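You operate a simulated robot arm through the tools that you are given. There is no shell and no other tool.

You are at the controls of a simulated robot arm. One attempt, no reset.

TASK
Tip out the teal cup, brush the side plate and fold the napkin.
Fine: the last of the juice goes into the blue basin; stand the cup in it. Brush the crumbs off the teal side plate with the dry blue palm brush, stand the brush back and fold the blue napkin in half where it lies. The plate stays on the orange place mat. Spill no more than 8 ml a pour. Drop, tip, ram, crush, chip or break nothing, tools too; china and glass break by a fall, knock or squeeze; pinch, strike or load no finger, and keep suds out of food. Set down upright: cup, palm brush. What is to be rubbed or washed off counts as gone when no trace of it is left.

The check looks at the end state, three seconds after you hand in, the way a careful person would. Anything else that was tipped, shoved, dropped, spilled or broken makes it a failure. Flat cloth is picked up by pressing the open fingertips on it (5 to 10 N) and closing them slowly along it; thin cloth reads only 2 to 8 mm in the jaws.

THE ROBOT
A 7-joint arm with a three-finger gripper, fixed in place. Base frame: the origin is at the foot of the arm, x ahead of it, y to its left, z up; the work surface is at about z = 0.75. Readings come in m, degrees, newtons and seconds.
With the tool pointing down near the work surface it reaches from about 0.1 to 0.88 m from the base axis. Its first joint turns from -166.0 to 166.0 degrees. Payload 2.94 kg.
The tool frame sits at the grasp point between the pads (the TCP): z along the fingers, y along the line on which they close. The tips reach 0.03 m beyond it. The gripper opens to 0.132 m. The gripper's body begins 0.107 m behind the TCP.
Orientation is told as [roll, pitch, yaw] about the base's x, y, z axes, in that order, counted from this pose: with the fingers straight down and closing along the base's y, the tool's x points along the base's -x, its y along +y and its z along -z.

THE INTERFACE
- The arm moves only by the tool apply_moves. Its argument "increments" is a list of rows, each an object of numbers (a shift or turn left out is 0, a gripper value left out holds the last): "x", "y", "z": the shift along the tool's x, y, z in m; "rx", "ry", "rz": the turn, a rotation vector about the tool's x, y, z in degrees; "hand": the finger opening in m, from 0 to 0.132. In form: [{"x": .., "y": .., "z": .., "rx": .., "ry": .., "rz": .., "hand": ..}, ...]. A call has 1 to 20 rows; each row shifts and turns the commanded pose from where the row before left it, along the tool's axes as they then stand. Each row takes 0.2 s and may step no farther than 0.05 m and 8.6 degrees from the row before; otherwise, or with a gripper value out of range, the whole call is refused. A pose out of reach is approached as far as the arm can. The call stops where the force on the tool passes 40 N (or 10 N more than at its start, if that is more) or the arm is blocked; 0.2 s more then pass. The fingers move at their own pace and stop on an object; they squeeze with about 37 N. The grip force told is the motor's: it shows also when the fingers shut on nothing. Time passes only in rows, and 0.2 s behind the last, so rows that do not move let the fingers close. It gives the time, the measured TCP pose, the force on the tool (base axes), the opening and the grip force at its end, in the units of the frame above (readings bear some noise), with the torque about the TCP (base axes, N m) and any sound that the robot's microphone picked up.
- Cameras (640 x 400 px; columns grow to the right, rows downward): "scene" is fixed at [0.2218, 0.5009, 1.5264]; the picture's right is [-0.45, -0.89, 0.00], its down [-0.83, 0.42, -0.36] and it looks along [0.32, -0.16, -0.93] (base axes); focal length 214 px, centre (320, 200). "wrist" rides on the gripper at [0.072, 0.003, -0.144] in the tool frame; the picture's right is [-0.04, 1.00, 0.00], its down [-0.88, -0.04, -0.48] and it looks along [-0.47, -0.02, 0.88] (tool axes); focal length 256 px, centre (320, 200).
- camera(camera): a new picture of that camera. It takes no simulated time.
- move_column(by): slides the trunk up (or, below 0, down) by that many m; the arm rides with it, the base frame stays. It gives what a move gives, with no picture.
- locate(camera, pixels): there is no depth. For up to 12 entries [column, row, z] of the newest picture of that camera ("zoom" is the newest enlarged one), the place [x, y] in the base frame at which the ray of that pixel passes the height z, good to about 0.003 m. It takes no simulated time.
- inspect(camera, box): a new picture of the part [left, top, right, bottom] of that camera's present view, enlarged. It takes no simulated time.
- sign_off(): hands the job in; it is judged then, once.

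Leave the gripper open and the arm clear of the work at the hand-in unless told otherwise.

The tools are called after "Request:" as a command line: name --argument value ..., lists and objects as JSON in quotes. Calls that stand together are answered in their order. apply_moves: Moves the arm, as the interface text tells. Its arguments: {"type":"object","properties":{"increments":{"type":"array"}},"required":["increments"]} The other tools are called the same way: move_column (by) slides the trunk up or down; camera (camera) takes a picture; locate (camera, pixels) gives the place at which the rays of pixels pass given heights; inspect (camera, box) takes an enlarged picture of a part of a camera's view; sign_off () hands the job in.

At the start:

```text
time: 0.0
tool_pos: [0.5917, 0.2961, 1.2004]
tcp_rot: [-0.1, 0.0, 0.0]
ft_force: [-0.3, 0.8, -0.2]
ft_torque: [-0.01, -0.01, -0.02]
grip_width: 0.132
grip_force: 0.0
trunk travel left (down, up): [-0.25, 0.29]
```

scene: 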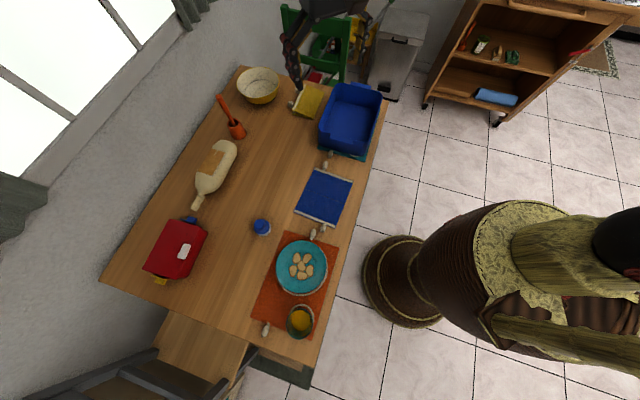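
wrist: 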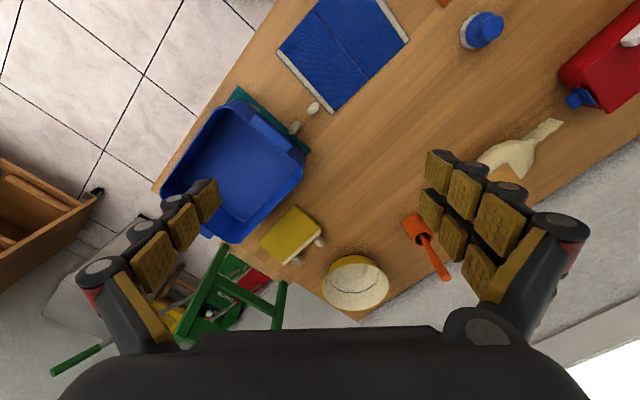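

I'll start by looking closely at the table: the plate and cup area (around px 300,290), the napkin and basin area, and the rest of the table.

Request:
inspect --camera "scene" --box '[230, 210, 370, 350]'

Request:
inspect --camera "scene" --box '[270, 70, 400, 240]'

Request:
inspect --camera "scene" --box '[120, 60, 290, 290]'

```text
2.86 times, centred on (300, 280) of scene
```

zoom: 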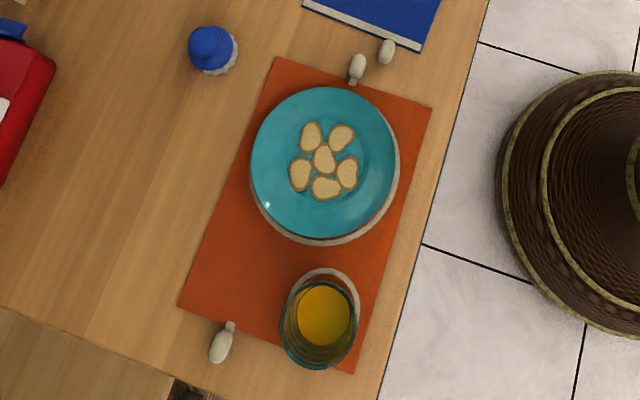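

```text
2.35 times, centred on (335, 155) of scene
```

zoom: 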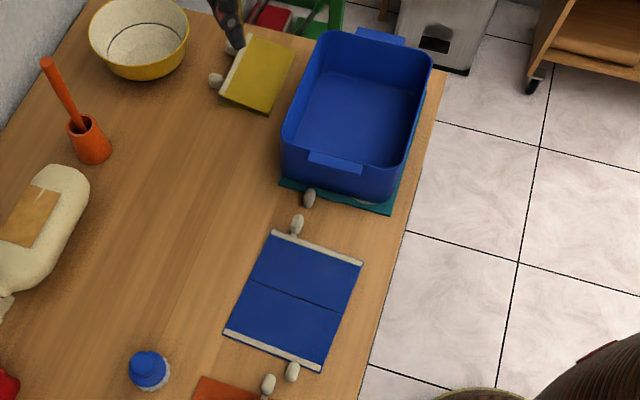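

```text
1.74 times, centred on (205, 175) of scene
```

zoom: 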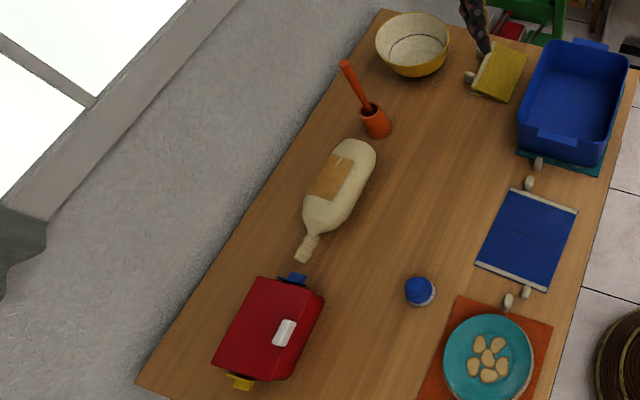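

I see a blue round knob at (262,227), presumably the palm brush. The plate with crumbs is at (301,267), the cup at (300,321), the napkin at (325,197) and the basin at (350,122). Small white pebble shapes lie around them. I'll turn those pixels into base coordinates.

Request:
locate --camera "scene" --pixels '[[262, 232, 0.75], [262, 225, 0.79], [302, 268, 0.76], [300, 330, 0.75], [300, 311, 0.84], [313, 169, 0.75], [353, 181, 0.75], [335, 226, 0.75], [296, 212, 0.75], [350, 130, 0.76], [322, 140, 0.83], [383, 98, 0.83]]'

Request:
locate --camera "scene" --pixels '[[285, 232, 0.75], [339, 246, 0.75], [310, 338, 0.75], [254, 315, 0.75], [327, 160, 0.76], [329, 153, 0.76], [322, 228, 0.76], [313, 234, 0.76], [266, 330, 0.76], [292, 105, 0.76], [388, 98, 0.75], [100, 280, 0.75]]'

```text
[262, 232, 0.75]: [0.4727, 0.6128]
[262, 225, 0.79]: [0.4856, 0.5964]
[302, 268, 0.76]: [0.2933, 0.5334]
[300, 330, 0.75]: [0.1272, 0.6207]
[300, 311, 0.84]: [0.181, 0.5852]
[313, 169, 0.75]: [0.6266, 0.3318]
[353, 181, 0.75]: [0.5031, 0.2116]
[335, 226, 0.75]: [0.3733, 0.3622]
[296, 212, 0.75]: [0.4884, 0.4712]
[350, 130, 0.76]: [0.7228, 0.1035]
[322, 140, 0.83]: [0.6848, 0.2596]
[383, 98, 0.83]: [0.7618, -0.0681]
```

```text
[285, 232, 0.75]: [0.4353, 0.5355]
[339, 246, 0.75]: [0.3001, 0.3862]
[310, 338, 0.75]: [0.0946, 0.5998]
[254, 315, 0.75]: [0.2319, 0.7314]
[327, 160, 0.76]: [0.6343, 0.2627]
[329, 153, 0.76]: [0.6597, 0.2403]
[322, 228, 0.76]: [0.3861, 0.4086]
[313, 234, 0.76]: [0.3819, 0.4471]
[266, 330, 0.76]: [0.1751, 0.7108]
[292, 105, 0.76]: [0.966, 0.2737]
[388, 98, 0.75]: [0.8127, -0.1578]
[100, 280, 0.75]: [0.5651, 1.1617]
```

The brown barrel at (402,278) is the robot's own pedestal. Next I'll zoom in on the small white shapes, the palm brush and the cup.

Request:
inspect --camera "scene" --box '[298, 215, 338, 245]'

Request:
inspect --camera "scene" --box '[250, 295, 330, 345]'

Request:
inspect --camera "scene" --box '[240, 210, 290, 245]'

Request:
inspect --camera "scene" --box '[300, 130, 380, 180]'

Request:
inspect --camera "wrist" --box '[240, 80, 360, 160]'

Request:
inspect --camera "wrist" --box '[430, 0, 530, 60]'

```text
13.33 times, centred on (318, 230) of scene
```

zoom: 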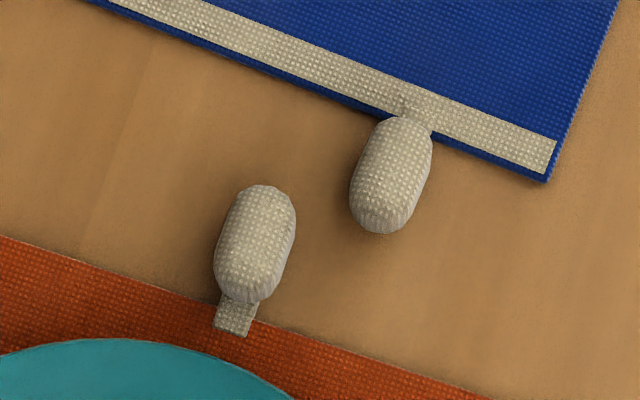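

```text
8.00 times, centred on (290, 320) of scene
```

zoom: 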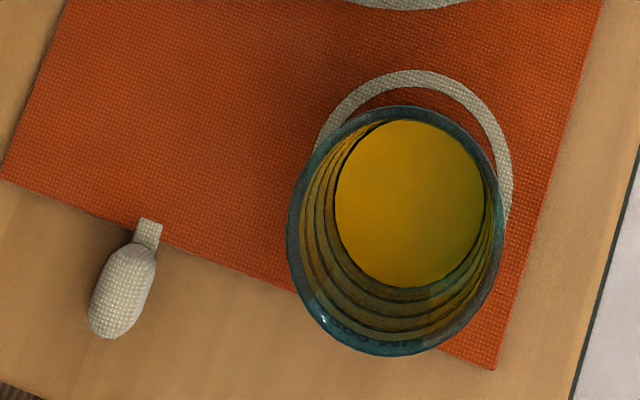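

```text
11.43 times, centred on (265, 228) of scene
```

zoom: 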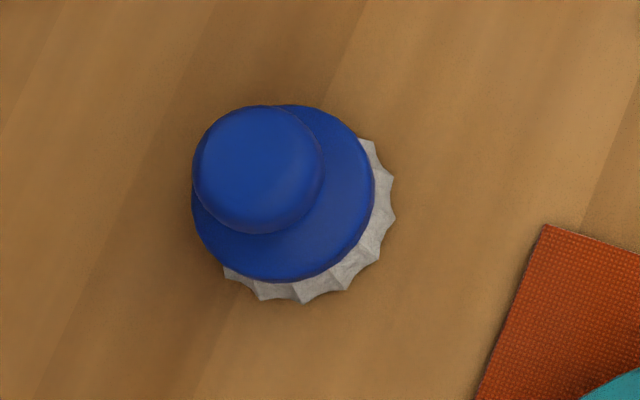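

```text
8.00 times, centred on (340, 155) of scene
```

zoom: 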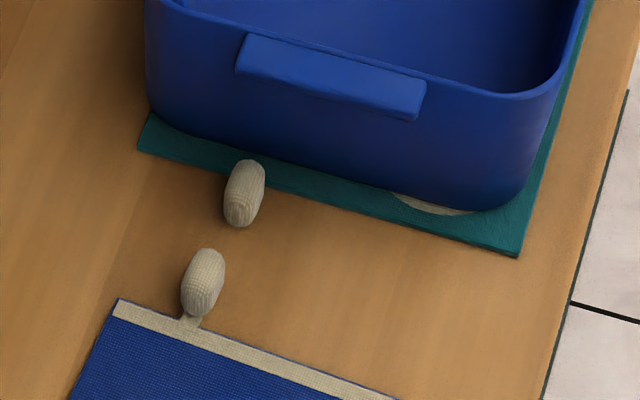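

```text
5.00 times, centred on (300, 120) of wrist
```

zoom: 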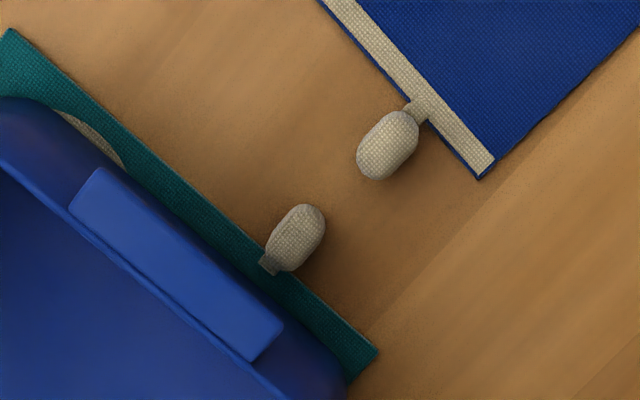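

```text
6.40 times, centred on (480, 30) of wrist
```

zoom: 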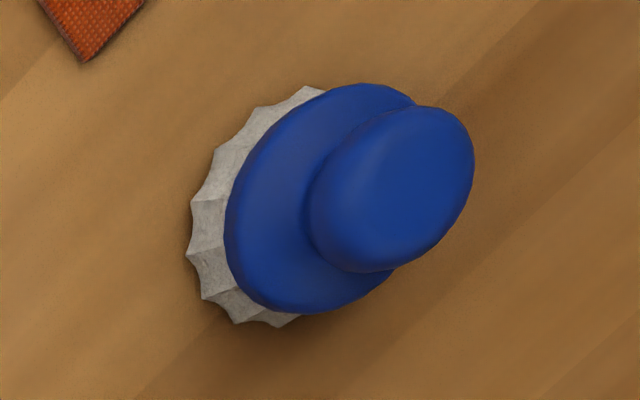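

The white pebbles are toggles sewn to the napkin hems and the mats. There are two on the napkin, and others on the orange and teal mats. The blue knob with a pale bristle skirt at (265,228) is the palm brush. I'll turn the arm toward the cup side, staying high at z 1.2, so the wrist camera can look down on the cup and plate.

Request:
apply_moves --increments '[{"x": 0.03, "y": 0.02, "rz": -8}, {"x": 0.03, "y": 0.02, "rz": -8}, {"x": 0.03, "y": 0.02, "rz": -8}, {"x": 0.03, "y": 0.02, "rz": -8}, {"x": 0.03, "y": 0.02, "rz": -8}, {"x": 0.03, "y": 0.02, "rz": -8}]'

```text
time: 1.4
tool_pos: [0.3883, 0.3467, 1.2008]
tcp_rot: [0.0, -0.1, 48.0]
ft_force: [0.9, -0.4, 0.7]
ft_torque: [0.0, -0.04, -0.04]
grip_width: 0.1319
grip_force: 0.1
trunk travel left (down, up): [-0.25, 0.29]
```

The yaw is now 48°, so negative rz turns the tool counter-clockwise in the base frame. I'll take a wrist picture here.

Request:
camera --camera "wrist"

Request:
camera --camera "scene"

```text
taken
```

wrist: 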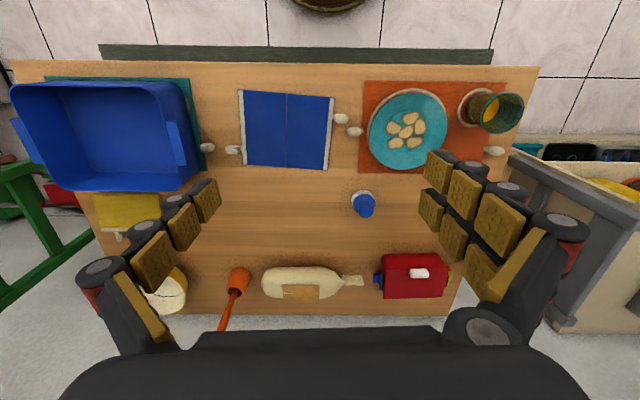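

```text
taken
```

scene: 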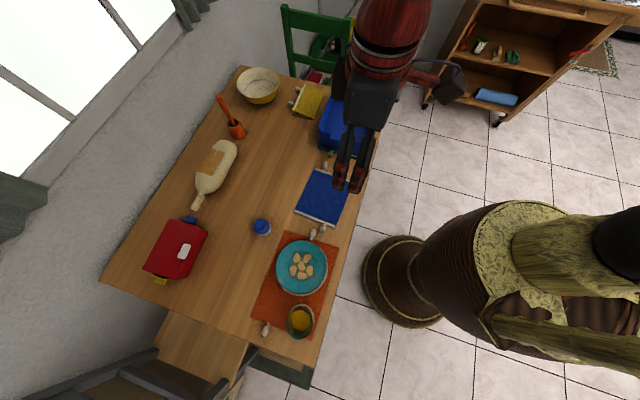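

This view shows everything. I'll zoom in on the cup and plate, the napkin, the brush and the basin.

Request:
inspect --camera "wrist" --box '[340, 70, 540, 190]'

Request:
locate --camera "zoom" --pixels '[[398, 114, 0.753], [490, 114, 0.753], [445, 75, 0.753], [440, 140, 0.753], [216, 190, 0.77], [96, 190, 0.77], [345, 190, 0.77], [220, 60, 0.77], [216, 325, 0.77], [75, 415, 0.79], [80, 35, 0.752], [530, 40, 0.752]]'

Request:
inspect --camera "wrist" --box '[220, 80, 380, 180]'

Request:
inspect --camera "wrist" --box '[0, 60, 220, 200]'

```text
3.20 times, centred on (440, 130) of wrist
```

zoom: 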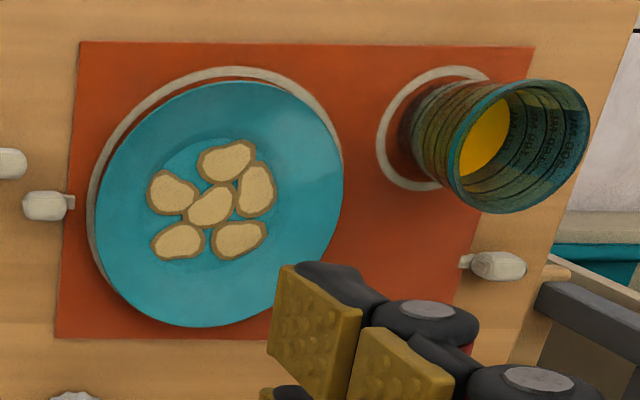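

```text
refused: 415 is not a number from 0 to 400
```

```text
4.00 times, centred on (300, 130) of wrist
```

zoom: 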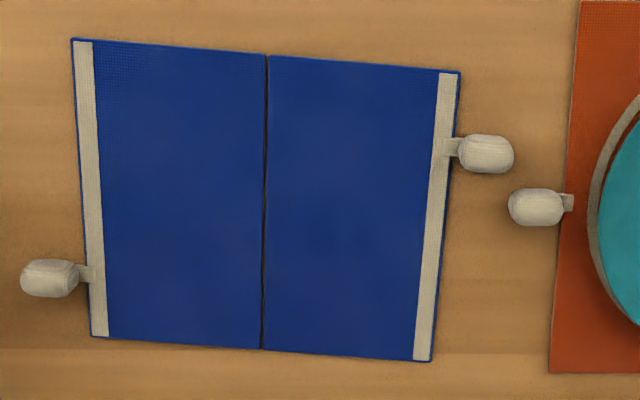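

```text
2.86 times, centred on (110, 130) of wrist
```

zoom: 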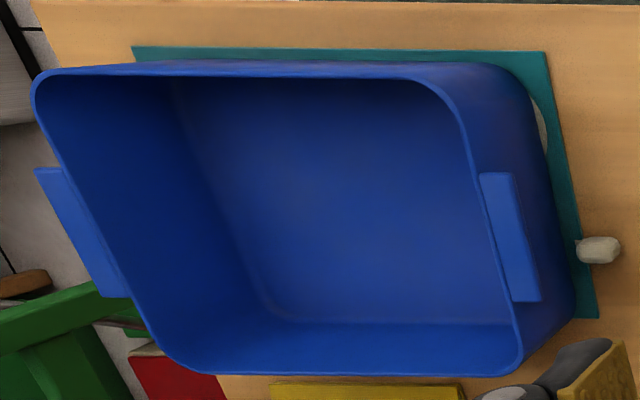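

The locate call was refused because one row was outside the picture. I'll locate again using full wrist and scene pixels.

Request:
locate --camera "wrist" --pixels '[[477, 108, 0.752], [503, 113.4, 0.84], [503, 113.4, 0.85], [503, 113.4, 0.86], [408, 132, 0.77], [370.5, 127, 0.775], [447.5, 127, 0.775], [408, 97, 0.775], [407, 170, 0.775], [363, 197, 0.752], [366, 205, 0.79]]'

Request:
locate --camera "scene" --pixels '[[301.6, 316, 0.752], [299.6, 323.7, 0.84], [299.6, 323.7, 0.85], [299.6, 323.7, 0.86], [302, 268, 0.77], [260, 225, 0.8], [260, 225, 0.81], [264, 229, 0.765], [295, 325, 0.85], [286, 323, 0.85], [313, 322, 0.85]]'

Request:
locate --camera "wrist" --pixels '[[239, 90, 0.752], [334, 98, 0.752], [328, 170, 0.752], [243, 164, 0.752], [341, 118.5, 0.76], [354, 132, 0.76], [232.5, 149.5, 0.76], [207.5, 147, 0.76], [286, 94, 0.752], [285.5, 167, 0.752], [22, 86, 0.87], [190, 190, 0.87]]'

```text
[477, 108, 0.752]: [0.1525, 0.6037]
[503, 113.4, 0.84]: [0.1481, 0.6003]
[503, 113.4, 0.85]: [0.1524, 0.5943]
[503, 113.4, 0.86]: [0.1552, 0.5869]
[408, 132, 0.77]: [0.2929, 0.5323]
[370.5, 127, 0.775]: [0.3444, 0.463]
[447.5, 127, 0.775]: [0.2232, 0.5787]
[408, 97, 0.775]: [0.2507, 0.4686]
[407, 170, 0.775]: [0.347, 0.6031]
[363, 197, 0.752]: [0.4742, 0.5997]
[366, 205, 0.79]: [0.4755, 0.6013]
```

```text
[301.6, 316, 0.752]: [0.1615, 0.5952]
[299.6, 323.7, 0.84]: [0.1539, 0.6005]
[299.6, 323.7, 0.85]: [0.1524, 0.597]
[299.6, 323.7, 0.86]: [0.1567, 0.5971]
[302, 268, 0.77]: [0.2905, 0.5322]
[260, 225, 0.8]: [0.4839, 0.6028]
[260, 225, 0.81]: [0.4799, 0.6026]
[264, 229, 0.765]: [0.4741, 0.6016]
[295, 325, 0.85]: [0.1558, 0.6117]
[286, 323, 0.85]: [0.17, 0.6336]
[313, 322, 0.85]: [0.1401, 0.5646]
```

```text
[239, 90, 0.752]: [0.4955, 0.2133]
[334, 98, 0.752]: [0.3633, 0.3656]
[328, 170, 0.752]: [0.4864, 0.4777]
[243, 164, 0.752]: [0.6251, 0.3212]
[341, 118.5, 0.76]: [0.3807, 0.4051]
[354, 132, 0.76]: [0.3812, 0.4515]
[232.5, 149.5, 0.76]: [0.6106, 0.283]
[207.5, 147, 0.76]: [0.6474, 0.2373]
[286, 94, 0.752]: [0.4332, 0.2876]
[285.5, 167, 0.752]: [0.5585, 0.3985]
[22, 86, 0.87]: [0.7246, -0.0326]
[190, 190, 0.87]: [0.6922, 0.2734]
```

The cup sits at about (0.154, 0.598), with its rim near z 0.845 and a rim width of about 0.075. The plate is centred at (0.290, 0.532) with a radius of about 0.084. To get the basin's height and extent, I'll locate its rim corners from both cameras at several heights.

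Request:
locate --camera "scene" --pixels '[[339.3, 84.8, 0.84], [339.3, 84.8, 0.88], [381.8, 99.7, 0.84], [381.8, 99.7, 0.88], [369, 144, 0.84], [369, 144, 0.88], [320, 129.5, 0.84], [320, 129.5, 0.88]]'

Request:
locate --camera "wrist" --pixels '[[61, 187.7, 0.84], [61, 187.7, 0.88], [10.3, 89.8, 0.84], [10.3, 89.8, 0.88], [152, 88, 0.84], [152, 88, 0.88], [180, 190, 0.84], [180, 190, 0.88]]'

```text
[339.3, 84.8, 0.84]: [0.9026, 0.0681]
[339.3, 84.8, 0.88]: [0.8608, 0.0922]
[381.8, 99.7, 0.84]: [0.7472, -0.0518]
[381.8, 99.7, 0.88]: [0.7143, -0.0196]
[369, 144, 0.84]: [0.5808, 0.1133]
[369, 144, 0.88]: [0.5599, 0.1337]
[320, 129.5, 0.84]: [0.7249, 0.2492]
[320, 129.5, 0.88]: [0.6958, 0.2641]
```

```text
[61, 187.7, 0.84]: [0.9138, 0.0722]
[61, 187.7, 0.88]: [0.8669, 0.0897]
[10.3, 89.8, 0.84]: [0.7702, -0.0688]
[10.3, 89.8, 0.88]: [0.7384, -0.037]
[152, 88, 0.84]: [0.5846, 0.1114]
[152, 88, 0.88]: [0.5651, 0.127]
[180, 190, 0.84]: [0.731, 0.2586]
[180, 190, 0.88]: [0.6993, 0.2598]
```

The basin rim is near z 0.865 and its centre is near (0.72, 0.11). I'll move above the cup at z 1.10, then turn the tool to yaw about 135° so the fingers close along the 45° line. That line clears both the plate and the toggle.

Request:
apply_moves --increments '[{"x": -0.00375, "y": 0.0428, "z": 0.0125}, {"x": -0.00375, "y": 0.0428, "z": 0.0125}, {"x": -0.00375, "y": 0.0428, "z": 0.0125}, {"x": -0.00375, "y": 0.0428, "z": 0.0125}, {"x": -0.00375, "y": 0.0428, "z": 0.0125}, {"x": -0.00375, "y": 0.0428, "z": 0.0125}, {"x": -0.00375, "y": 0.0428, "z": 0.0125}, {"x": -0.00375, "y": 0.0428, "z": 0.0125}, {"rz": -7.9}, {"rz": -7.9}, {"rz": -7.9}, {"rz": -7.9}, {"rz": -7.9}, {"rz": -7.9}, {"rz": -7.9}, {"rz": -7.9}, {"rz": -7.9}, {"rz": -7.9}]'

Request:
camera --camera "wrist"

Request:
camera --camera "scene"

```text
time: 5.2
tool_pos: [0.1517, 0.5981, 1.1022]
tcp_rot: [0.0, 0.1, 127.2]
ft_force: [-0.6, -0.1, 0.2]
ft_torque: [-0.01, 0.0, 0.01]
grip_width: 0.1319
grip_force: 0.0
trunk travel left (down, up): [-0.25, 0.29]
```

```text
taken
```

wrist: 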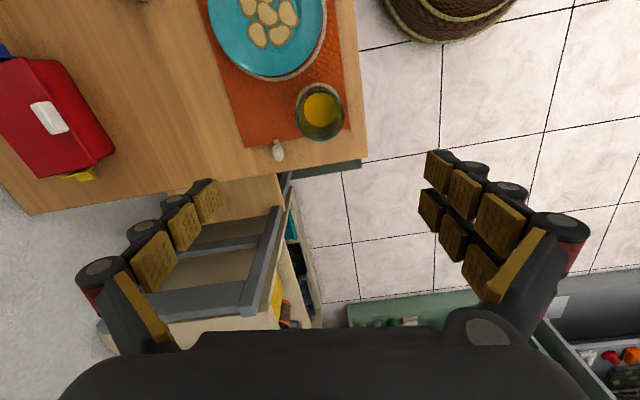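

```text
taken
```

scene: 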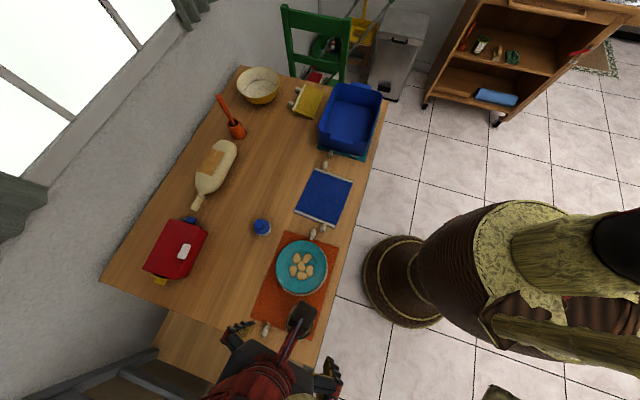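

The cup now shows at about (320,111) in the wrist view. I'll zoom in and locate it precisely.

Request:
inspect --camera "wrist" --box '[260, 60, 380, 160]'

```text
4.00 times, centred on (320, 110) of wrist
```

zoom: 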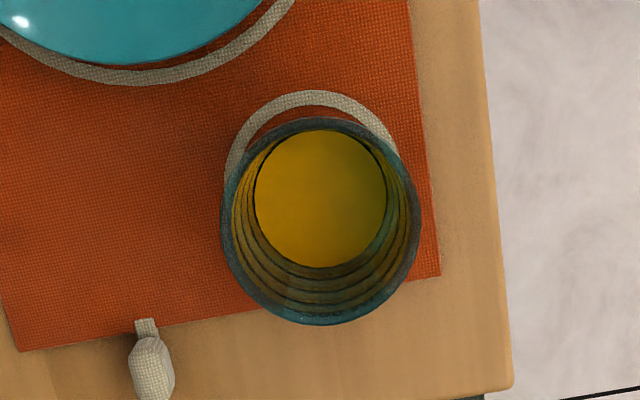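

I'll locate the rim's left, right, top and bottom points and the liquid surface.

Request:
locate --camera "zoom" --pixels '[[220, 215, 0.845], [422, 215, 0.845], [322, 118, 0.845], [320, 326, 0.845], [321, 222, 0.845], [321, 222, 0.855], [321, 222, 0.835], [152, 375, 0.765], [145, 325, 0.752], [440, 275, 0.751], [320, 198, 0.79], [312, 100, 0.752]]'

```text
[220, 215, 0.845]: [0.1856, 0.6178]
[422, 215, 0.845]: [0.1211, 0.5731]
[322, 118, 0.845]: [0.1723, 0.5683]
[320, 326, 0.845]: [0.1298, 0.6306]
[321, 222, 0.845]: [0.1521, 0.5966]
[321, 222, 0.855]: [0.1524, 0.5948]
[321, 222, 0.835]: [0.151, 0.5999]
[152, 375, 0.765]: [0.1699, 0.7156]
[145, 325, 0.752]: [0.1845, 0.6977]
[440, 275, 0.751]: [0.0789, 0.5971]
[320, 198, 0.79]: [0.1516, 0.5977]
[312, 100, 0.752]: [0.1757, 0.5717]
```

The cup centre is (0.152, 0.597) and the TCP is already over it. I'll descend with open fingers to z of about 0.90, just above the rim, and check.

Request:
apply_moves --increments '[{"z": 0.04}, {"z": 0.04}, {"z": 0.04}, {"z": 0.04}, {"z": 0.03}, {"z": 0.01}, {}]'

Request:
camera --camera "wrist"

Request:
camera --camera "scene"

```text
time: 6.8
tool_pos: [0.1533, 0.5956, 0.9005]
tcp_rot: [0.0, 0.0, 127.1]
ft_force: [0.5, -0.2, 0.2]
ft_torque: [0.01, 0.02, -0.03]
grip_width: 0.1321
grip_force: 0.0
trunk travel left (down, up): [-0.25, 0.29]
```

```text
taken
```

wrist: 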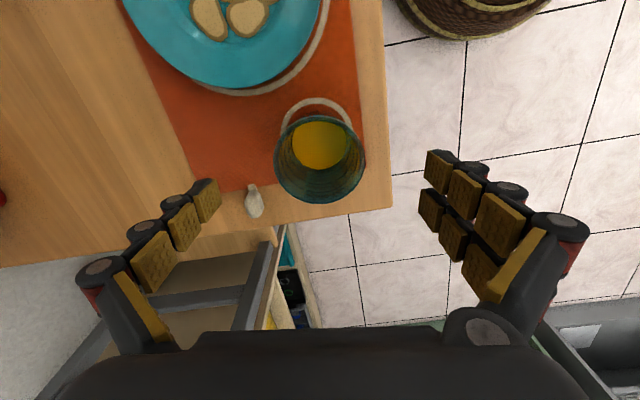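

```text
taken
```

scene: 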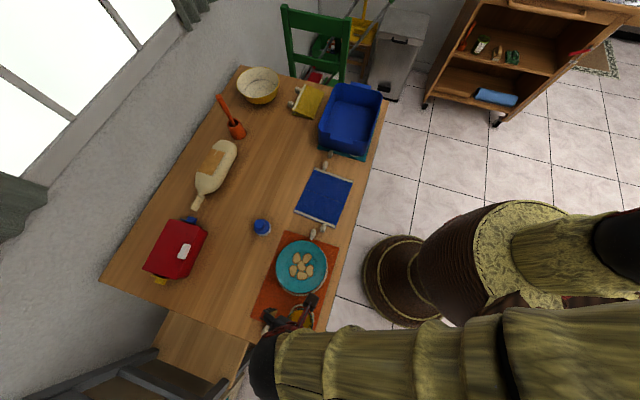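

Request:
inspect --camera "wrist" --box '[250, 85, 390, 215]'

Request:
locate --camera "wrist" --pixels '[[275, 162, 0.845], [365, 162, 0.845], [320, 163, 0.845], [320, 163, 0.855]]'

```text
3.08 times, centred on (320, 150) of wrist
```

zoom: 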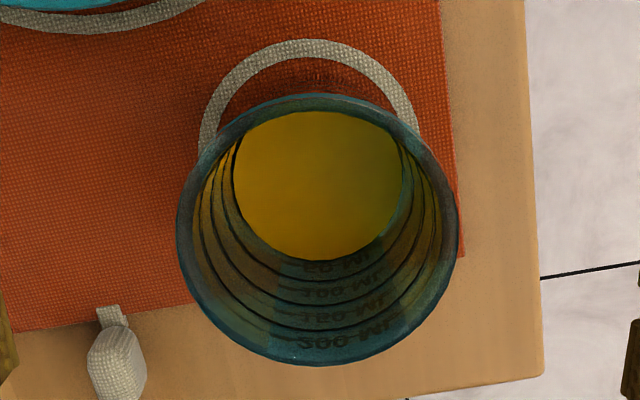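

```text
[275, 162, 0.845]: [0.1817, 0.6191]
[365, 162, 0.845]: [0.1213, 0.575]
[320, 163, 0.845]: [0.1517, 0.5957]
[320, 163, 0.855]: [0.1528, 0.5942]
```

The cup is graduated and holds about 50 ml. The alignment is good. I'll lower the TCP to z 0.80, keeping the tips 2 cm above the table, and then close in steps to watch the contact width and force.

Request:
apply_moves --increments '[{"z": 0.02}, {"z": 0.02}, {"z": 0.02}, {"z": 0.02}, {"z": 0.02}, {"hand": 0.11}, {"hand": 0.095}, {"hand": 0.085}, {"hand": 0.08}, {}]'

```text
time: 9.0
tool_pos: [0.153, 0.5959, 0.8011]
tcp_rot: [0.0, 0.0, 126.9]
ft_force: [-0.3, -0.1, -0.6]
ft_torque: [0.03, 0.0, 0.0]
grip_width: 0.0802
grip_force: 0.1
trunk travel left (down, up): [-0.25, 0.29]
```

The opening is 0.080 with no contact yet. I'll keep closing in 2 mm steps.

Request:
apply_moves --increments '[{"hand": 0.078}, {"hand": 0.076}, {"hand": 0.074}, {"hand": 0.072}, {}]'

```text
time: 10.2
tool_pos: [0.153, 0.5963, 0.8022]
tcp_rot: [0.0, -0.1, 127.0]
ft_force: [0.2, 0.9, 1.0]
ft_torque: [0.0, 0.05, 0.04]
grip_width: 0.0736
grip_force: 31.7
trunk travel left (down, up): [-0.25, 0.29]
```

Contact is at 0.0736 with a 31.7 N grip, and there was no sound. I'll hold that and lift slowly straight up by 5 cm to check that the cup follows.

Request:
apply_moves --increments '[{}, {"z": -0.005}, {"z": -0.01}, {"z": -0.015}, {"z": -0.015}, {"z": -0.01}, {"z": -0.005}, {}]'

Request:
camera --camera "wrist"

```text
time: 12.0
tool_pos: [0.1519, 0.5963, 0.8609]
tcp_rot: [0.0, 0.0, 127.1]
ft_force: [0.0, 0.3, -1.8]
ft_torque: [-0.02, -0.02, 0.01]
grip_width: 0.0733
grip_force: 37.3
trunk travel left (down, up): [-0.25, 0.29]
```

```text
taken
```

wrist: 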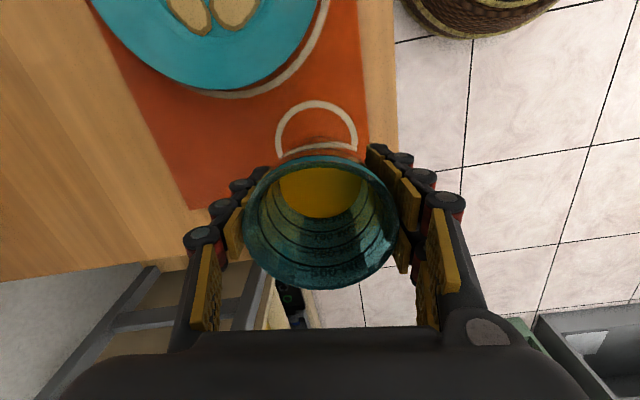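

The cup is held firmly and level, at about 2 N weight. I'll lift it to z of about 1.06 with gentle ramps.

Request:
apply_moves --increments '[{"z": -0.008}, {"z": -0.016}, {"z": -0.024}, {"z": -0.026}, {"z": -0.026}, {"z": -0.026}, {"z": -0.026}, {"z": -0.024}, {"z": -0.016}, {"z": -0.008}, {}]'

```text
time: 14.4
tool_pos: [0.1531, 0.5983, 1.0611]
tcp_rot: [0.0, 0.0, 127.0]
ft_force: [0.4, 0.1, -2.2]
ft_torque: [-0.01, 0.0, 0.02]
grip_width: 0.0732
grip_force: 37.0
trunk travel left (down, up): [-0.25, 0.29]
```

Now the level carry toward the basin. It is a straight line at about 0.15 m/s, with the yaw turning back smoothly from 127° to 37°.

Request:
apply_moves --increments '[{"x": 0.00965, "y": -0.00264, "rz": 4.5}, {"x": 0.01882, "y": -0.00677, "rz": 4.5}, {"x": 0.02734, "y": -0.01235, "rz": 4.5}, {"x": 0.02629, "y": -0.01445, "rz": 4.5}, {"x": 0.02507, "y": -0.01647, "rz": 4.5}, {"x": 0.0237, "y": -0.01839, "rz": 4.5}, {"x": 0.02219, "y": -0.02019, "rz": 4.5}, {"x": 0.02054, "y": -0.02187, "rz": 4.5}, {"x": 0.01876, "y": -0.02341, "rz": 4.5}, {"x": 0.01686, "y": -0.02481, "rz": 4.5}, {"x": 0.01486, "y": -0.02606, "rz": 4.5}, {"x": 0.01277, "y": -0.02714, "rz": 4.5}, {"x": 0.0106, "y": -0.02806, "rz": 4.5}, {"x": 0.00837, "y": -0.02881, "rz": 4.5}, {"x": 0.00608, "y": -0.02938, "rz": 4.5}, {"x": 0.00376, "y": -0.02976, "rz": 4.5}, {"x": 0.00141, "y": -0.02996, "rz": 4.5}, {"x": -0.00094, "y": -0.02999, "rz": 4.5}, {"x": -0.00219, "y": -0.01988, "rz": 4.5}, {"x": -0.00187, "y": -0.00982, "rz": 4.5}]'

Request:
camera --camera "wrist"

Request:
camera --camera "scene"

```text
time: 18.6
tool_pos: [0.5807, 0.2656, 1.0626]
tcp_rot: [0.0, 0.0, 37.0]
ft_force: [0.3, 0.5, -1.4]
ft_torque: [0.04, 0.0, -0.02]
grip_width: 0.073
grip_force: 36.4
trunk travel left (down, up): [-0.25, 0.29]
```

```text
taken
```

wrist: 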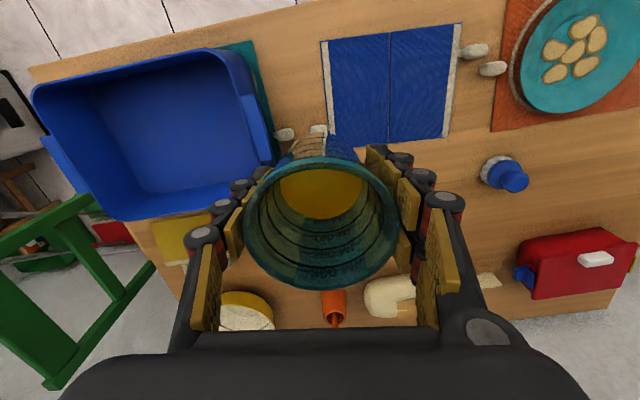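

```text
taken
```

scene: 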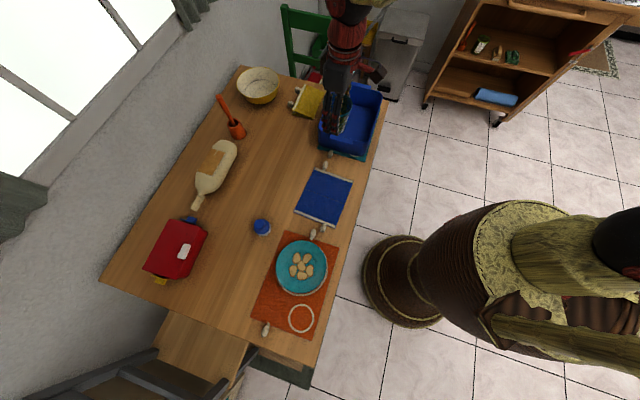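

The mat ring is clean and the juice is still level. I'll carry on to above the basin, with TCP about (0.78, 0.118) and yaw 8°, so that tipping toward the robot puts the lip over the basin centre.

Request:
apply_moves --increments '[{"x": -0.00339, "y": -0.01151, "rz": 2.9}, {"x": -0.00826, "y": -0.0236, "rz": 2.9}, {"x": -0.01134, "y": -0.02778, "rz": 2.9}, {"x": -0.01273, "y": -0.02717, "rz": 2.9}, {"x": -0.01408, "y": -0.02649, "rz": 2.9}, {"x": -0.01541, "y": -0.02574, "rz": 2.9}, {"x": -0.01669, "y": -0.02493, "rz": 2.9}, {"x": -0.01793, "y": -0.02405, "rz": 2.9}, {"x": -0.01275, "y": -0.01541, "rz": 2.9}, {"x": -0.00743, "y": -0.00811, "rz": 2.9}, {}]'

Request:
camera --camera "wrist"

Request:
camera --camera "scene"

```text
time: 21.0
tool_pos: [0.7777, 0.1201, 1.0614]
tcp_rot: [0.0, 0.0, 8.0]
ft_force: [0.5, -0.9, -0.5]
ft_torque: [-0.03, -0.02, 0.02]
grip_width: 0.0726
grip_force: 0.7
trunk travel left (down, up): [-0.25, 0.29]
```

```text
taken
```

wrist: 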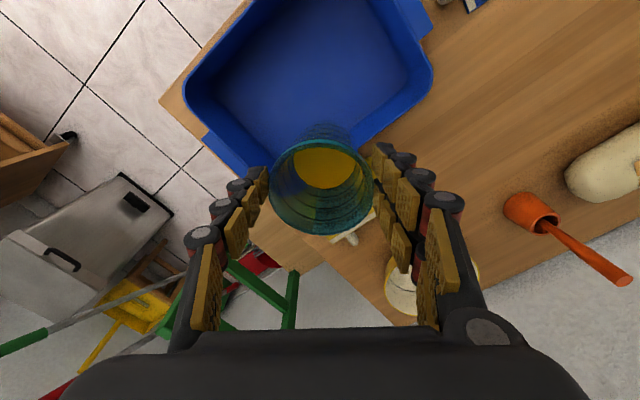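

```text
taken
```

scene: 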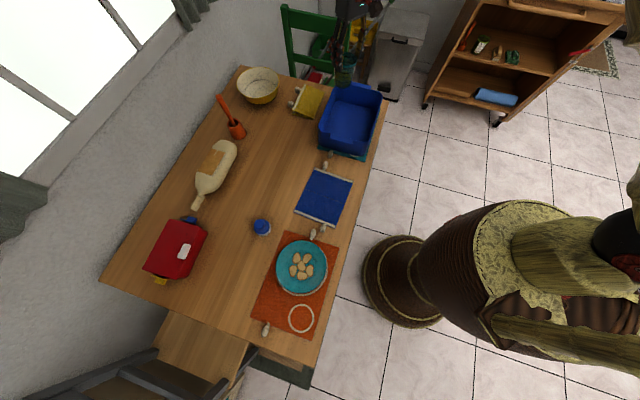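

Something is wrong. The grip force reads only 0.7 N, and in the wrist view the cup sits lower and smaller between the fingers, with its rim at about (320,188). I'll zoom in before letting any time pass.

Request:
inspect --camera "wrist" --box '[200, 90, 440, 290]'

Request:
inspect --camera "scene" --box '[300, 20, 400, 120]'

```text
2.00 times, centred on (320, 190) of wrist
```

zoom: 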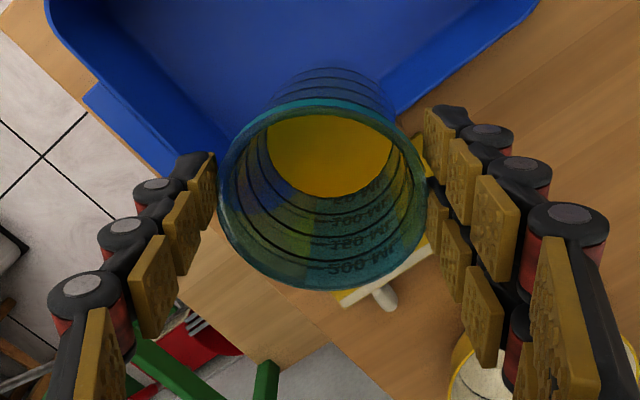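

```text
4.00 times, centred on (350, 70) of scene
```

zoom: 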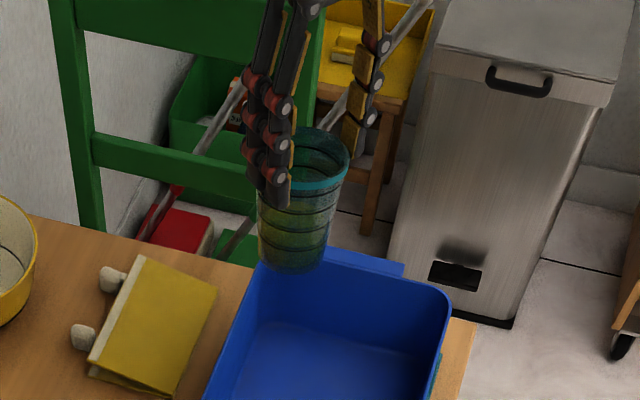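

The cup has slid down about 7 cm, and its rim is now level with the fingertips. The grip went slack because the measured width crept down to my commanded 0.072. I have to re-clamp at once: I'll command a much tighter opening and follow the cup downward in the same row.

Request:
apply_moves --increments '[{"z": 0.05, "hand": 0.04}]'

Request:
camera --camera "wrist"

Request:
camera --camera "scene"

```text
time: 21.4
tool_pos: [0.7789, 0.1184, 1.0105]
tcp_rot: [-0.1, -0.1, 7.9]
ft_force: [1.7, -0.5, 0.3]
ft_torque: [-0.01, 0.06, -0.03]
grip_width: 0.0717
grip_force: 21.7
trunk travel left (down, up): [-0.25, 0.29]
```

```text
taken
```

wrist: 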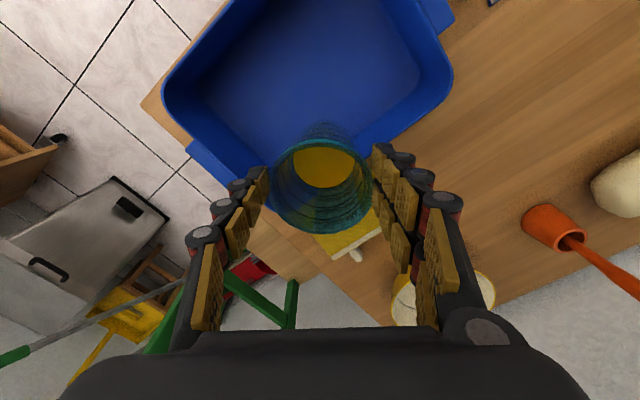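

```text
taken
```

scene: 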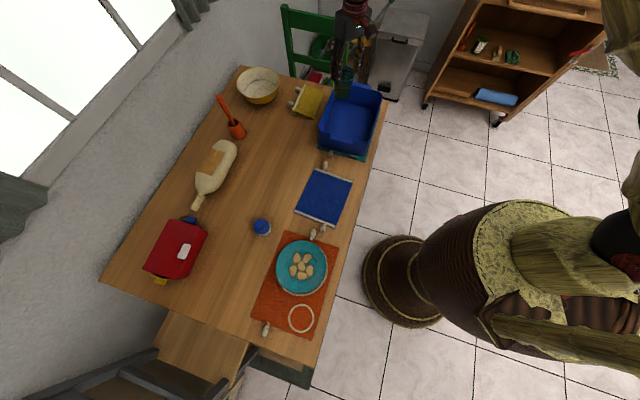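

The cup is still there. It was hanging by its rim and is now clamped again at 21.7 N, with the force still rising. I'll zoom in to see how it sits.

Request:
inspect --camera "wrist" --box '[200, 90, 440, 290]'

Request:
inspect --camera "scene" --box '[310, 40, 390, 120]'

```text
2.00 times, centred on (320, 190) of wrist
```

zoom: 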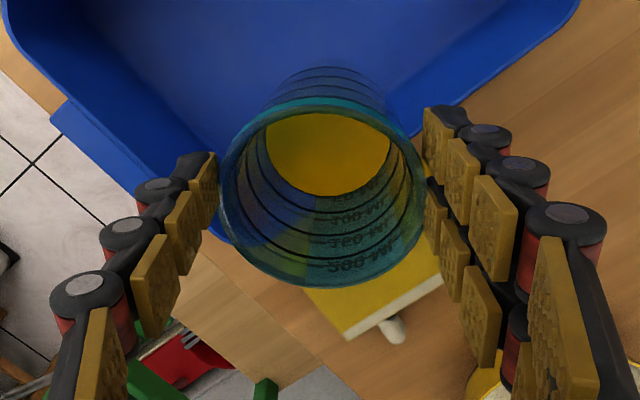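

```text
5.00 times, centred on (350, 80) of scene
```

zoom: 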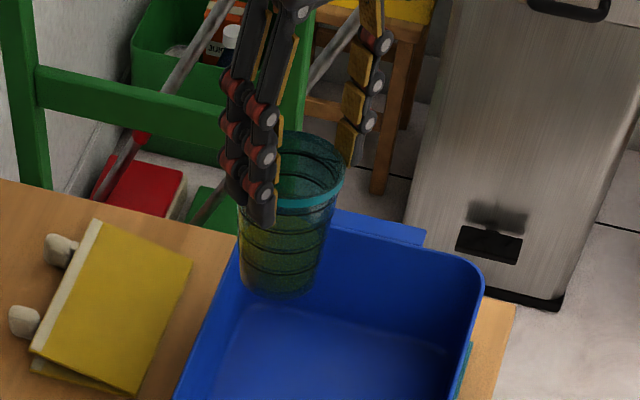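

The cup hangs upright with its top 1–2 cm clamped. I'll move it slowly 5.5 cm toward the basin centre, then check before lowering.

Request:
apply_moves --increments '[{}, {"x": 0.004}, {"x": 0.008}, {"x": 0.01}, {"x": 0.01}, {"x": 0.01}, {"x": 0.008}, {"x": 0.004}, {}]'

Request:
inspect --camera "wrist" --box '[160, 40, 480, 290]'

Request:
inspect --camera "scene" --box '[310, 50, 410, 170]'

```text
time: 23.4
tool_pos: [0.7261, 0.1109, 1.0096]
tcp_rot: [0.1, 0.0, 8.0]
ft_force: [0.2, 0.5, -1.0]
ft_torque: [0.03, 0.0, 0.0]
grip_width: 0.0714
grip_force: 37.5
trunk travel left (down, up): [-0.25, 0.29]
```

```text
1.60 times, centred on (320, 165) of wrist
```

zoom: 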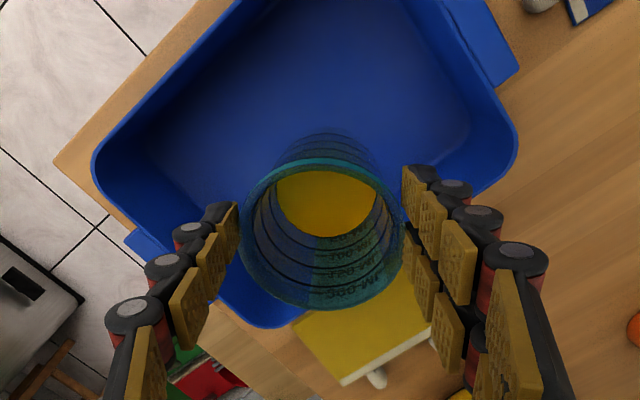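

```text
3.33 times, centred on (360, 110) of scene
```

zoom: 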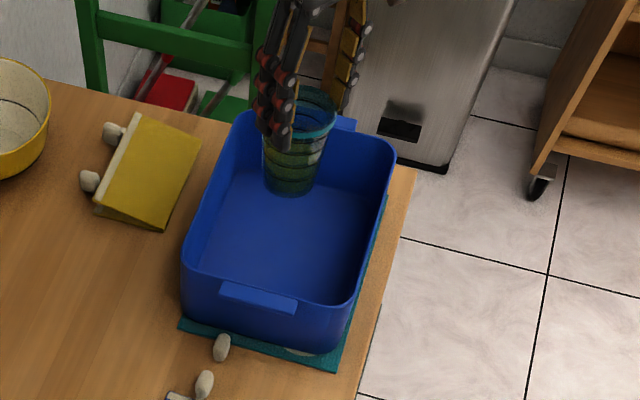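

The grip is now a solid 37.5 N and the cup hangs over the basin centre. I'll lower it slowly into the basin, stopping short of the floor, so I can stand it there and regrip properly.

Request:
apply_moves --increments '[{"z": 0.005}, {"z": 0.01}, {"z": 0.015}, {"z": 0.015}, {"z": 0.015}, {"z": 0.015}, {"z": 0.01}, {"z": 0.01}, {"z": 0.005}, {}]'

Request:
inspect --camera "wrist" --box '[160, 40, 480, 290]'

Request:
inspect --camera "scene" --box '[310, 60, 410, 160]'

```text
time: 25.6
tool_pos: [0.7247, 0.112, 0.911]
tcp_rot: [0.0, 0.0, 8.0]
ft_force: [0.0, 0.2, 0.4]
ft_torque: [-0.02, 0.03, 0.03]
grip_width: 0.0713
grip_force: 37.2
trunk travel left (down, up): [-0.25, 0.29]
```

```text
1.60 times, centred on (320, 165) of wrist
```

zoom: 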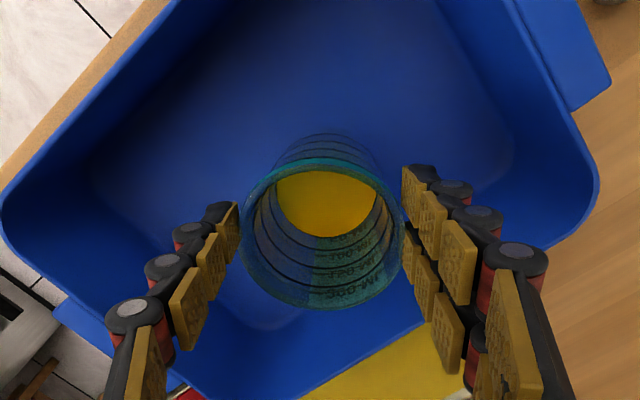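

```text
4.00 times, centred on (360, 110) of scene
```

zoom: 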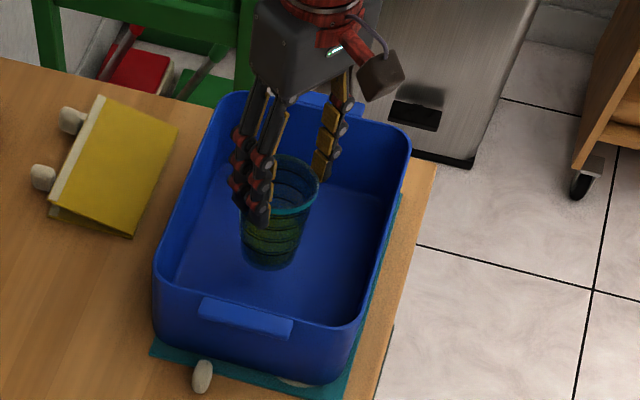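

The cup hangs in the middle of the basin with about 3 cm to go. I'll creep down in small steps and watch the force.

Request:
apply_moves --increments '[{"z": 0.005}, {"z": 0.005}, {"z": 0.004}, {}]'

```text
time: 26.6
tool_pos: [0.7253, 0.1115, 0.8977]
tcp_rot: [0.0, 0.0, 8.0]
ft_force: [0.4, -0.9, 0.1]
ft_torque: [0.01, 0.01, -0.01]
grip_width: 0.0714
grip_force: 36.8
trunk travel left (down, up): [-0.25, 0.29]
```

Request:
apply_moves --increments '[{"z": 0.003}, {"z": 0.003}, {}]'

Request:
inspect --camera "scene" --box '[320, 80, 390, 150]'

Request:
inspect --camera "wrist" --box '[220, 100, 420, 270]'

```text
time: 27.4
tool_pos: [0.7253, 0.112, 0.891]
tcp_rot: [0.0, 0.0, 8.0]
ft_force: [-0.2, -0.4, 0.9]
ft_torque: [-0.02, 0.01, 0.0]
grip_width: 0.0713
grip_force: 36.4
trunk travel left (down, up): [-0.25, 0.29]
```

```text
5.71 times, centred on (355, 115) of scene
```

zoom: 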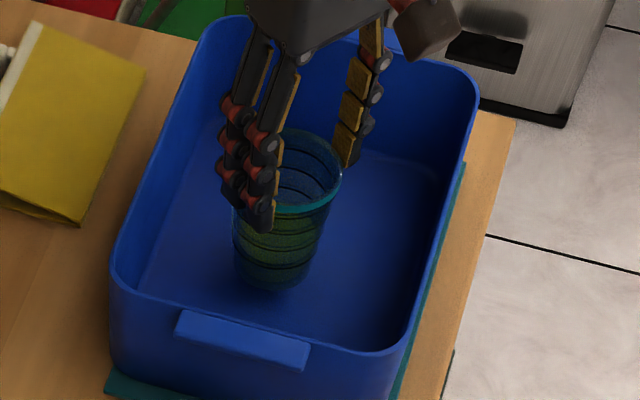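

```text
2.35 times, centred on (320, 185) of wrist
```

zoom: 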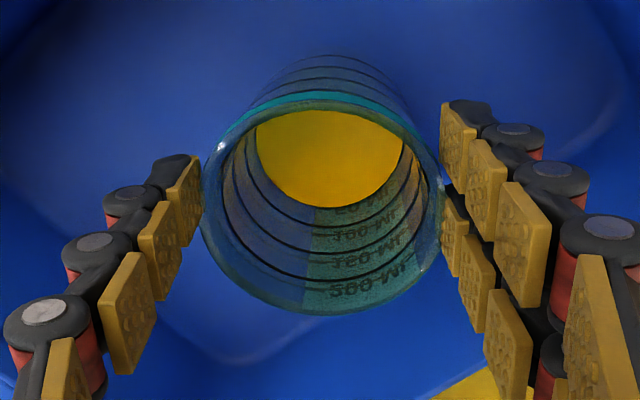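

Request:
apply_moves --increments '[{"z": 0.003}, {"z": 0.003}, {}]'

```text
time: 28.2
tool_pos: [0.7251, 0.1116, 0.8856]
tcp_rot: [-0.1, 0.0, 8.0]
ft_force: [0.4, -0.5, 0.0]
ft_torque: [-0.02, -0.02, 0.0]
grip_width: 0.0714
grip_force: 36.6
trunk travel left (down, up): [-0.25, 0.29]
```

Request:
apply_moves --increments '[{"z": 0.002}, {"z": 0.002}, {}]'

```text
time: 29.0
tool_pos: [0.7247, 0.1122, 0.8817]
tcp_rot: [0.1, -0.1, 7.9]
ft_force: [-0.1, 0.2, -0.4]
ft_torque: [0.02, 0.0, 0.01]
grip_width: 0.0715
grip_force: 37.3
trunk travel left (down, up): [-0.25, 0.29]
```

Request:
apply_moves --increments '[{"z": 0.002}, {"z": 0.002}, {}]'

Request:
inspect --camera "scene" --box '[330, 95, 370, 135]'

Request:
inspect --camera "wrist" --box '[220, 100, 420, 270]'

```text
time: 29.8
tool_pos: [0.7257, 0.112, 0.8771]
tcp_rot: [0.0, 0.0, 7.9]
ft_force: [0.5, 0.2, -0.7]
ft_torque: [-0.02, 0.04, -0.01]
grip_width: 0.0713
grip_force: 36.8
trunk travel left (down, up): [-0.25, 0.29]
```

```text
10.00 times, centred on (350, 115) of scene
```

zoom: 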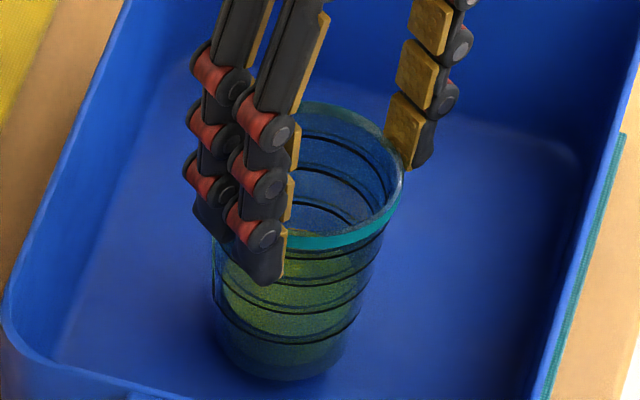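

```text
2.35 times, centred on (320, 185) of wrist
```

zoom: 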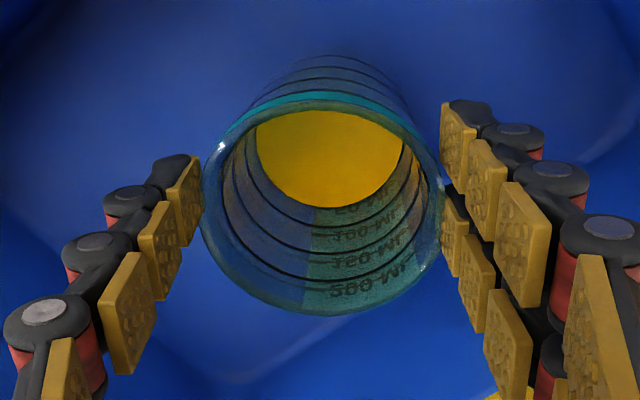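

Request:
apply_moves --increments '[{"z": 0.002}, {"z": 0.002}, {}]'

```text
time: 30.6
tool_pos: [0.725, 0.1108, 0.873]
tcp_rot: [0.0, 0.0, 8.0]
ft_force: [0.5, 0.1, -0.2]
ft_torque: [0.04, 0.03, 0.0]
grip_width: 0.0714
grip_force: 37.3
trunk travel left (down, up): [-0.25, 0.29]
```

Request:
apply_moves --increments '[{"z": 0.002}, {"z": 0.002}, {}]'

```text
time: 31.4
tool_pos: [0.7262, 0.1111, 0.8689]
tcp_rot: [-0.1, -0.1, 8.0]
ft_force: [0.4, 0.2, 0.4]
ft_torque: [0.07, 0.04, 0.0]
grip_width: 0.0713
grip_force: 36.6
trunk travel left (down, up): [-0.25, 0.29]
```

Request:
apply_moves --increments '[{"z": 0.002}, {"z": 0.001}, {}]'

Request:
inspect --camera "scene" --box '[330, 100, 370, 140]'

Request:
inspect --camera "wrist" --box '[220, 100, 420, 270]'

```text
time: 32.2
tool_pos: [0.7256, 0.1121, 0.8683]
tcp_rot: [0.0, -0.2, 8.0]
ft_force: [-2.6, -2.0, 15.3]
ft_torque: [-0.29, -0.2, -0.05]
grip_width: 0.0712
grip_force: 36.6
trunk travel left (down, up): [-0.25, 0.29]
```

```text
10.00 times, centred on (350, 120) of scene
```

zoom: 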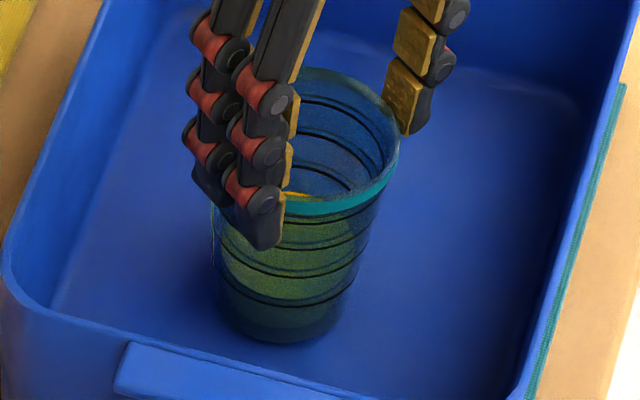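

```text
2.35 times, centred on (320, 185) of wrist
```

zoom: 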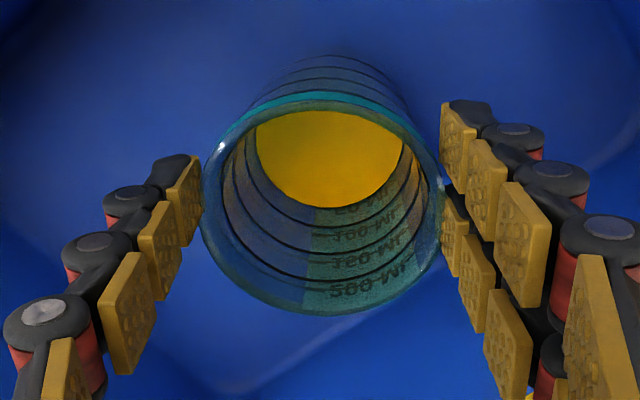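

The base has touched down, with 15 N pressing at TCP z 0.868. I'll back off by about 1 mm to relieve the press and then open the fingers.

Request:
apply_moves --increments '[{"z": -0.001}, {"z": -0.0005}, {}]'

```text
time: 33.0
tool_pos: [0.7244, 0.1132, 0.8696]
tcp_rot: [0.0, -0.2, 8.0]
ft_force: [3.8, -0.9, 10.3]
ft_torque: [-0.27, -0.72, -0.01]
grip_width: 0.0713
grip_force: 36.9
trunk travel left (down, up): [-0.25, 0.29]
```

Request:
apply_moves --increments '[{"z": -0.001}, {}]'

```text
time: 33.6
tool_pos: [0.7238, 0.112, 0.8688]
tcp_rot: [0.0, 0.2, 8.0]
ft_force: [1.3, 1.9, 5.4]
ft_torque: [0.13, -0.28, 0.06]
grip_width: 0.0711
grip_force: 37.5
trunk travel left (down, up): [-0.25, 0.29]
```

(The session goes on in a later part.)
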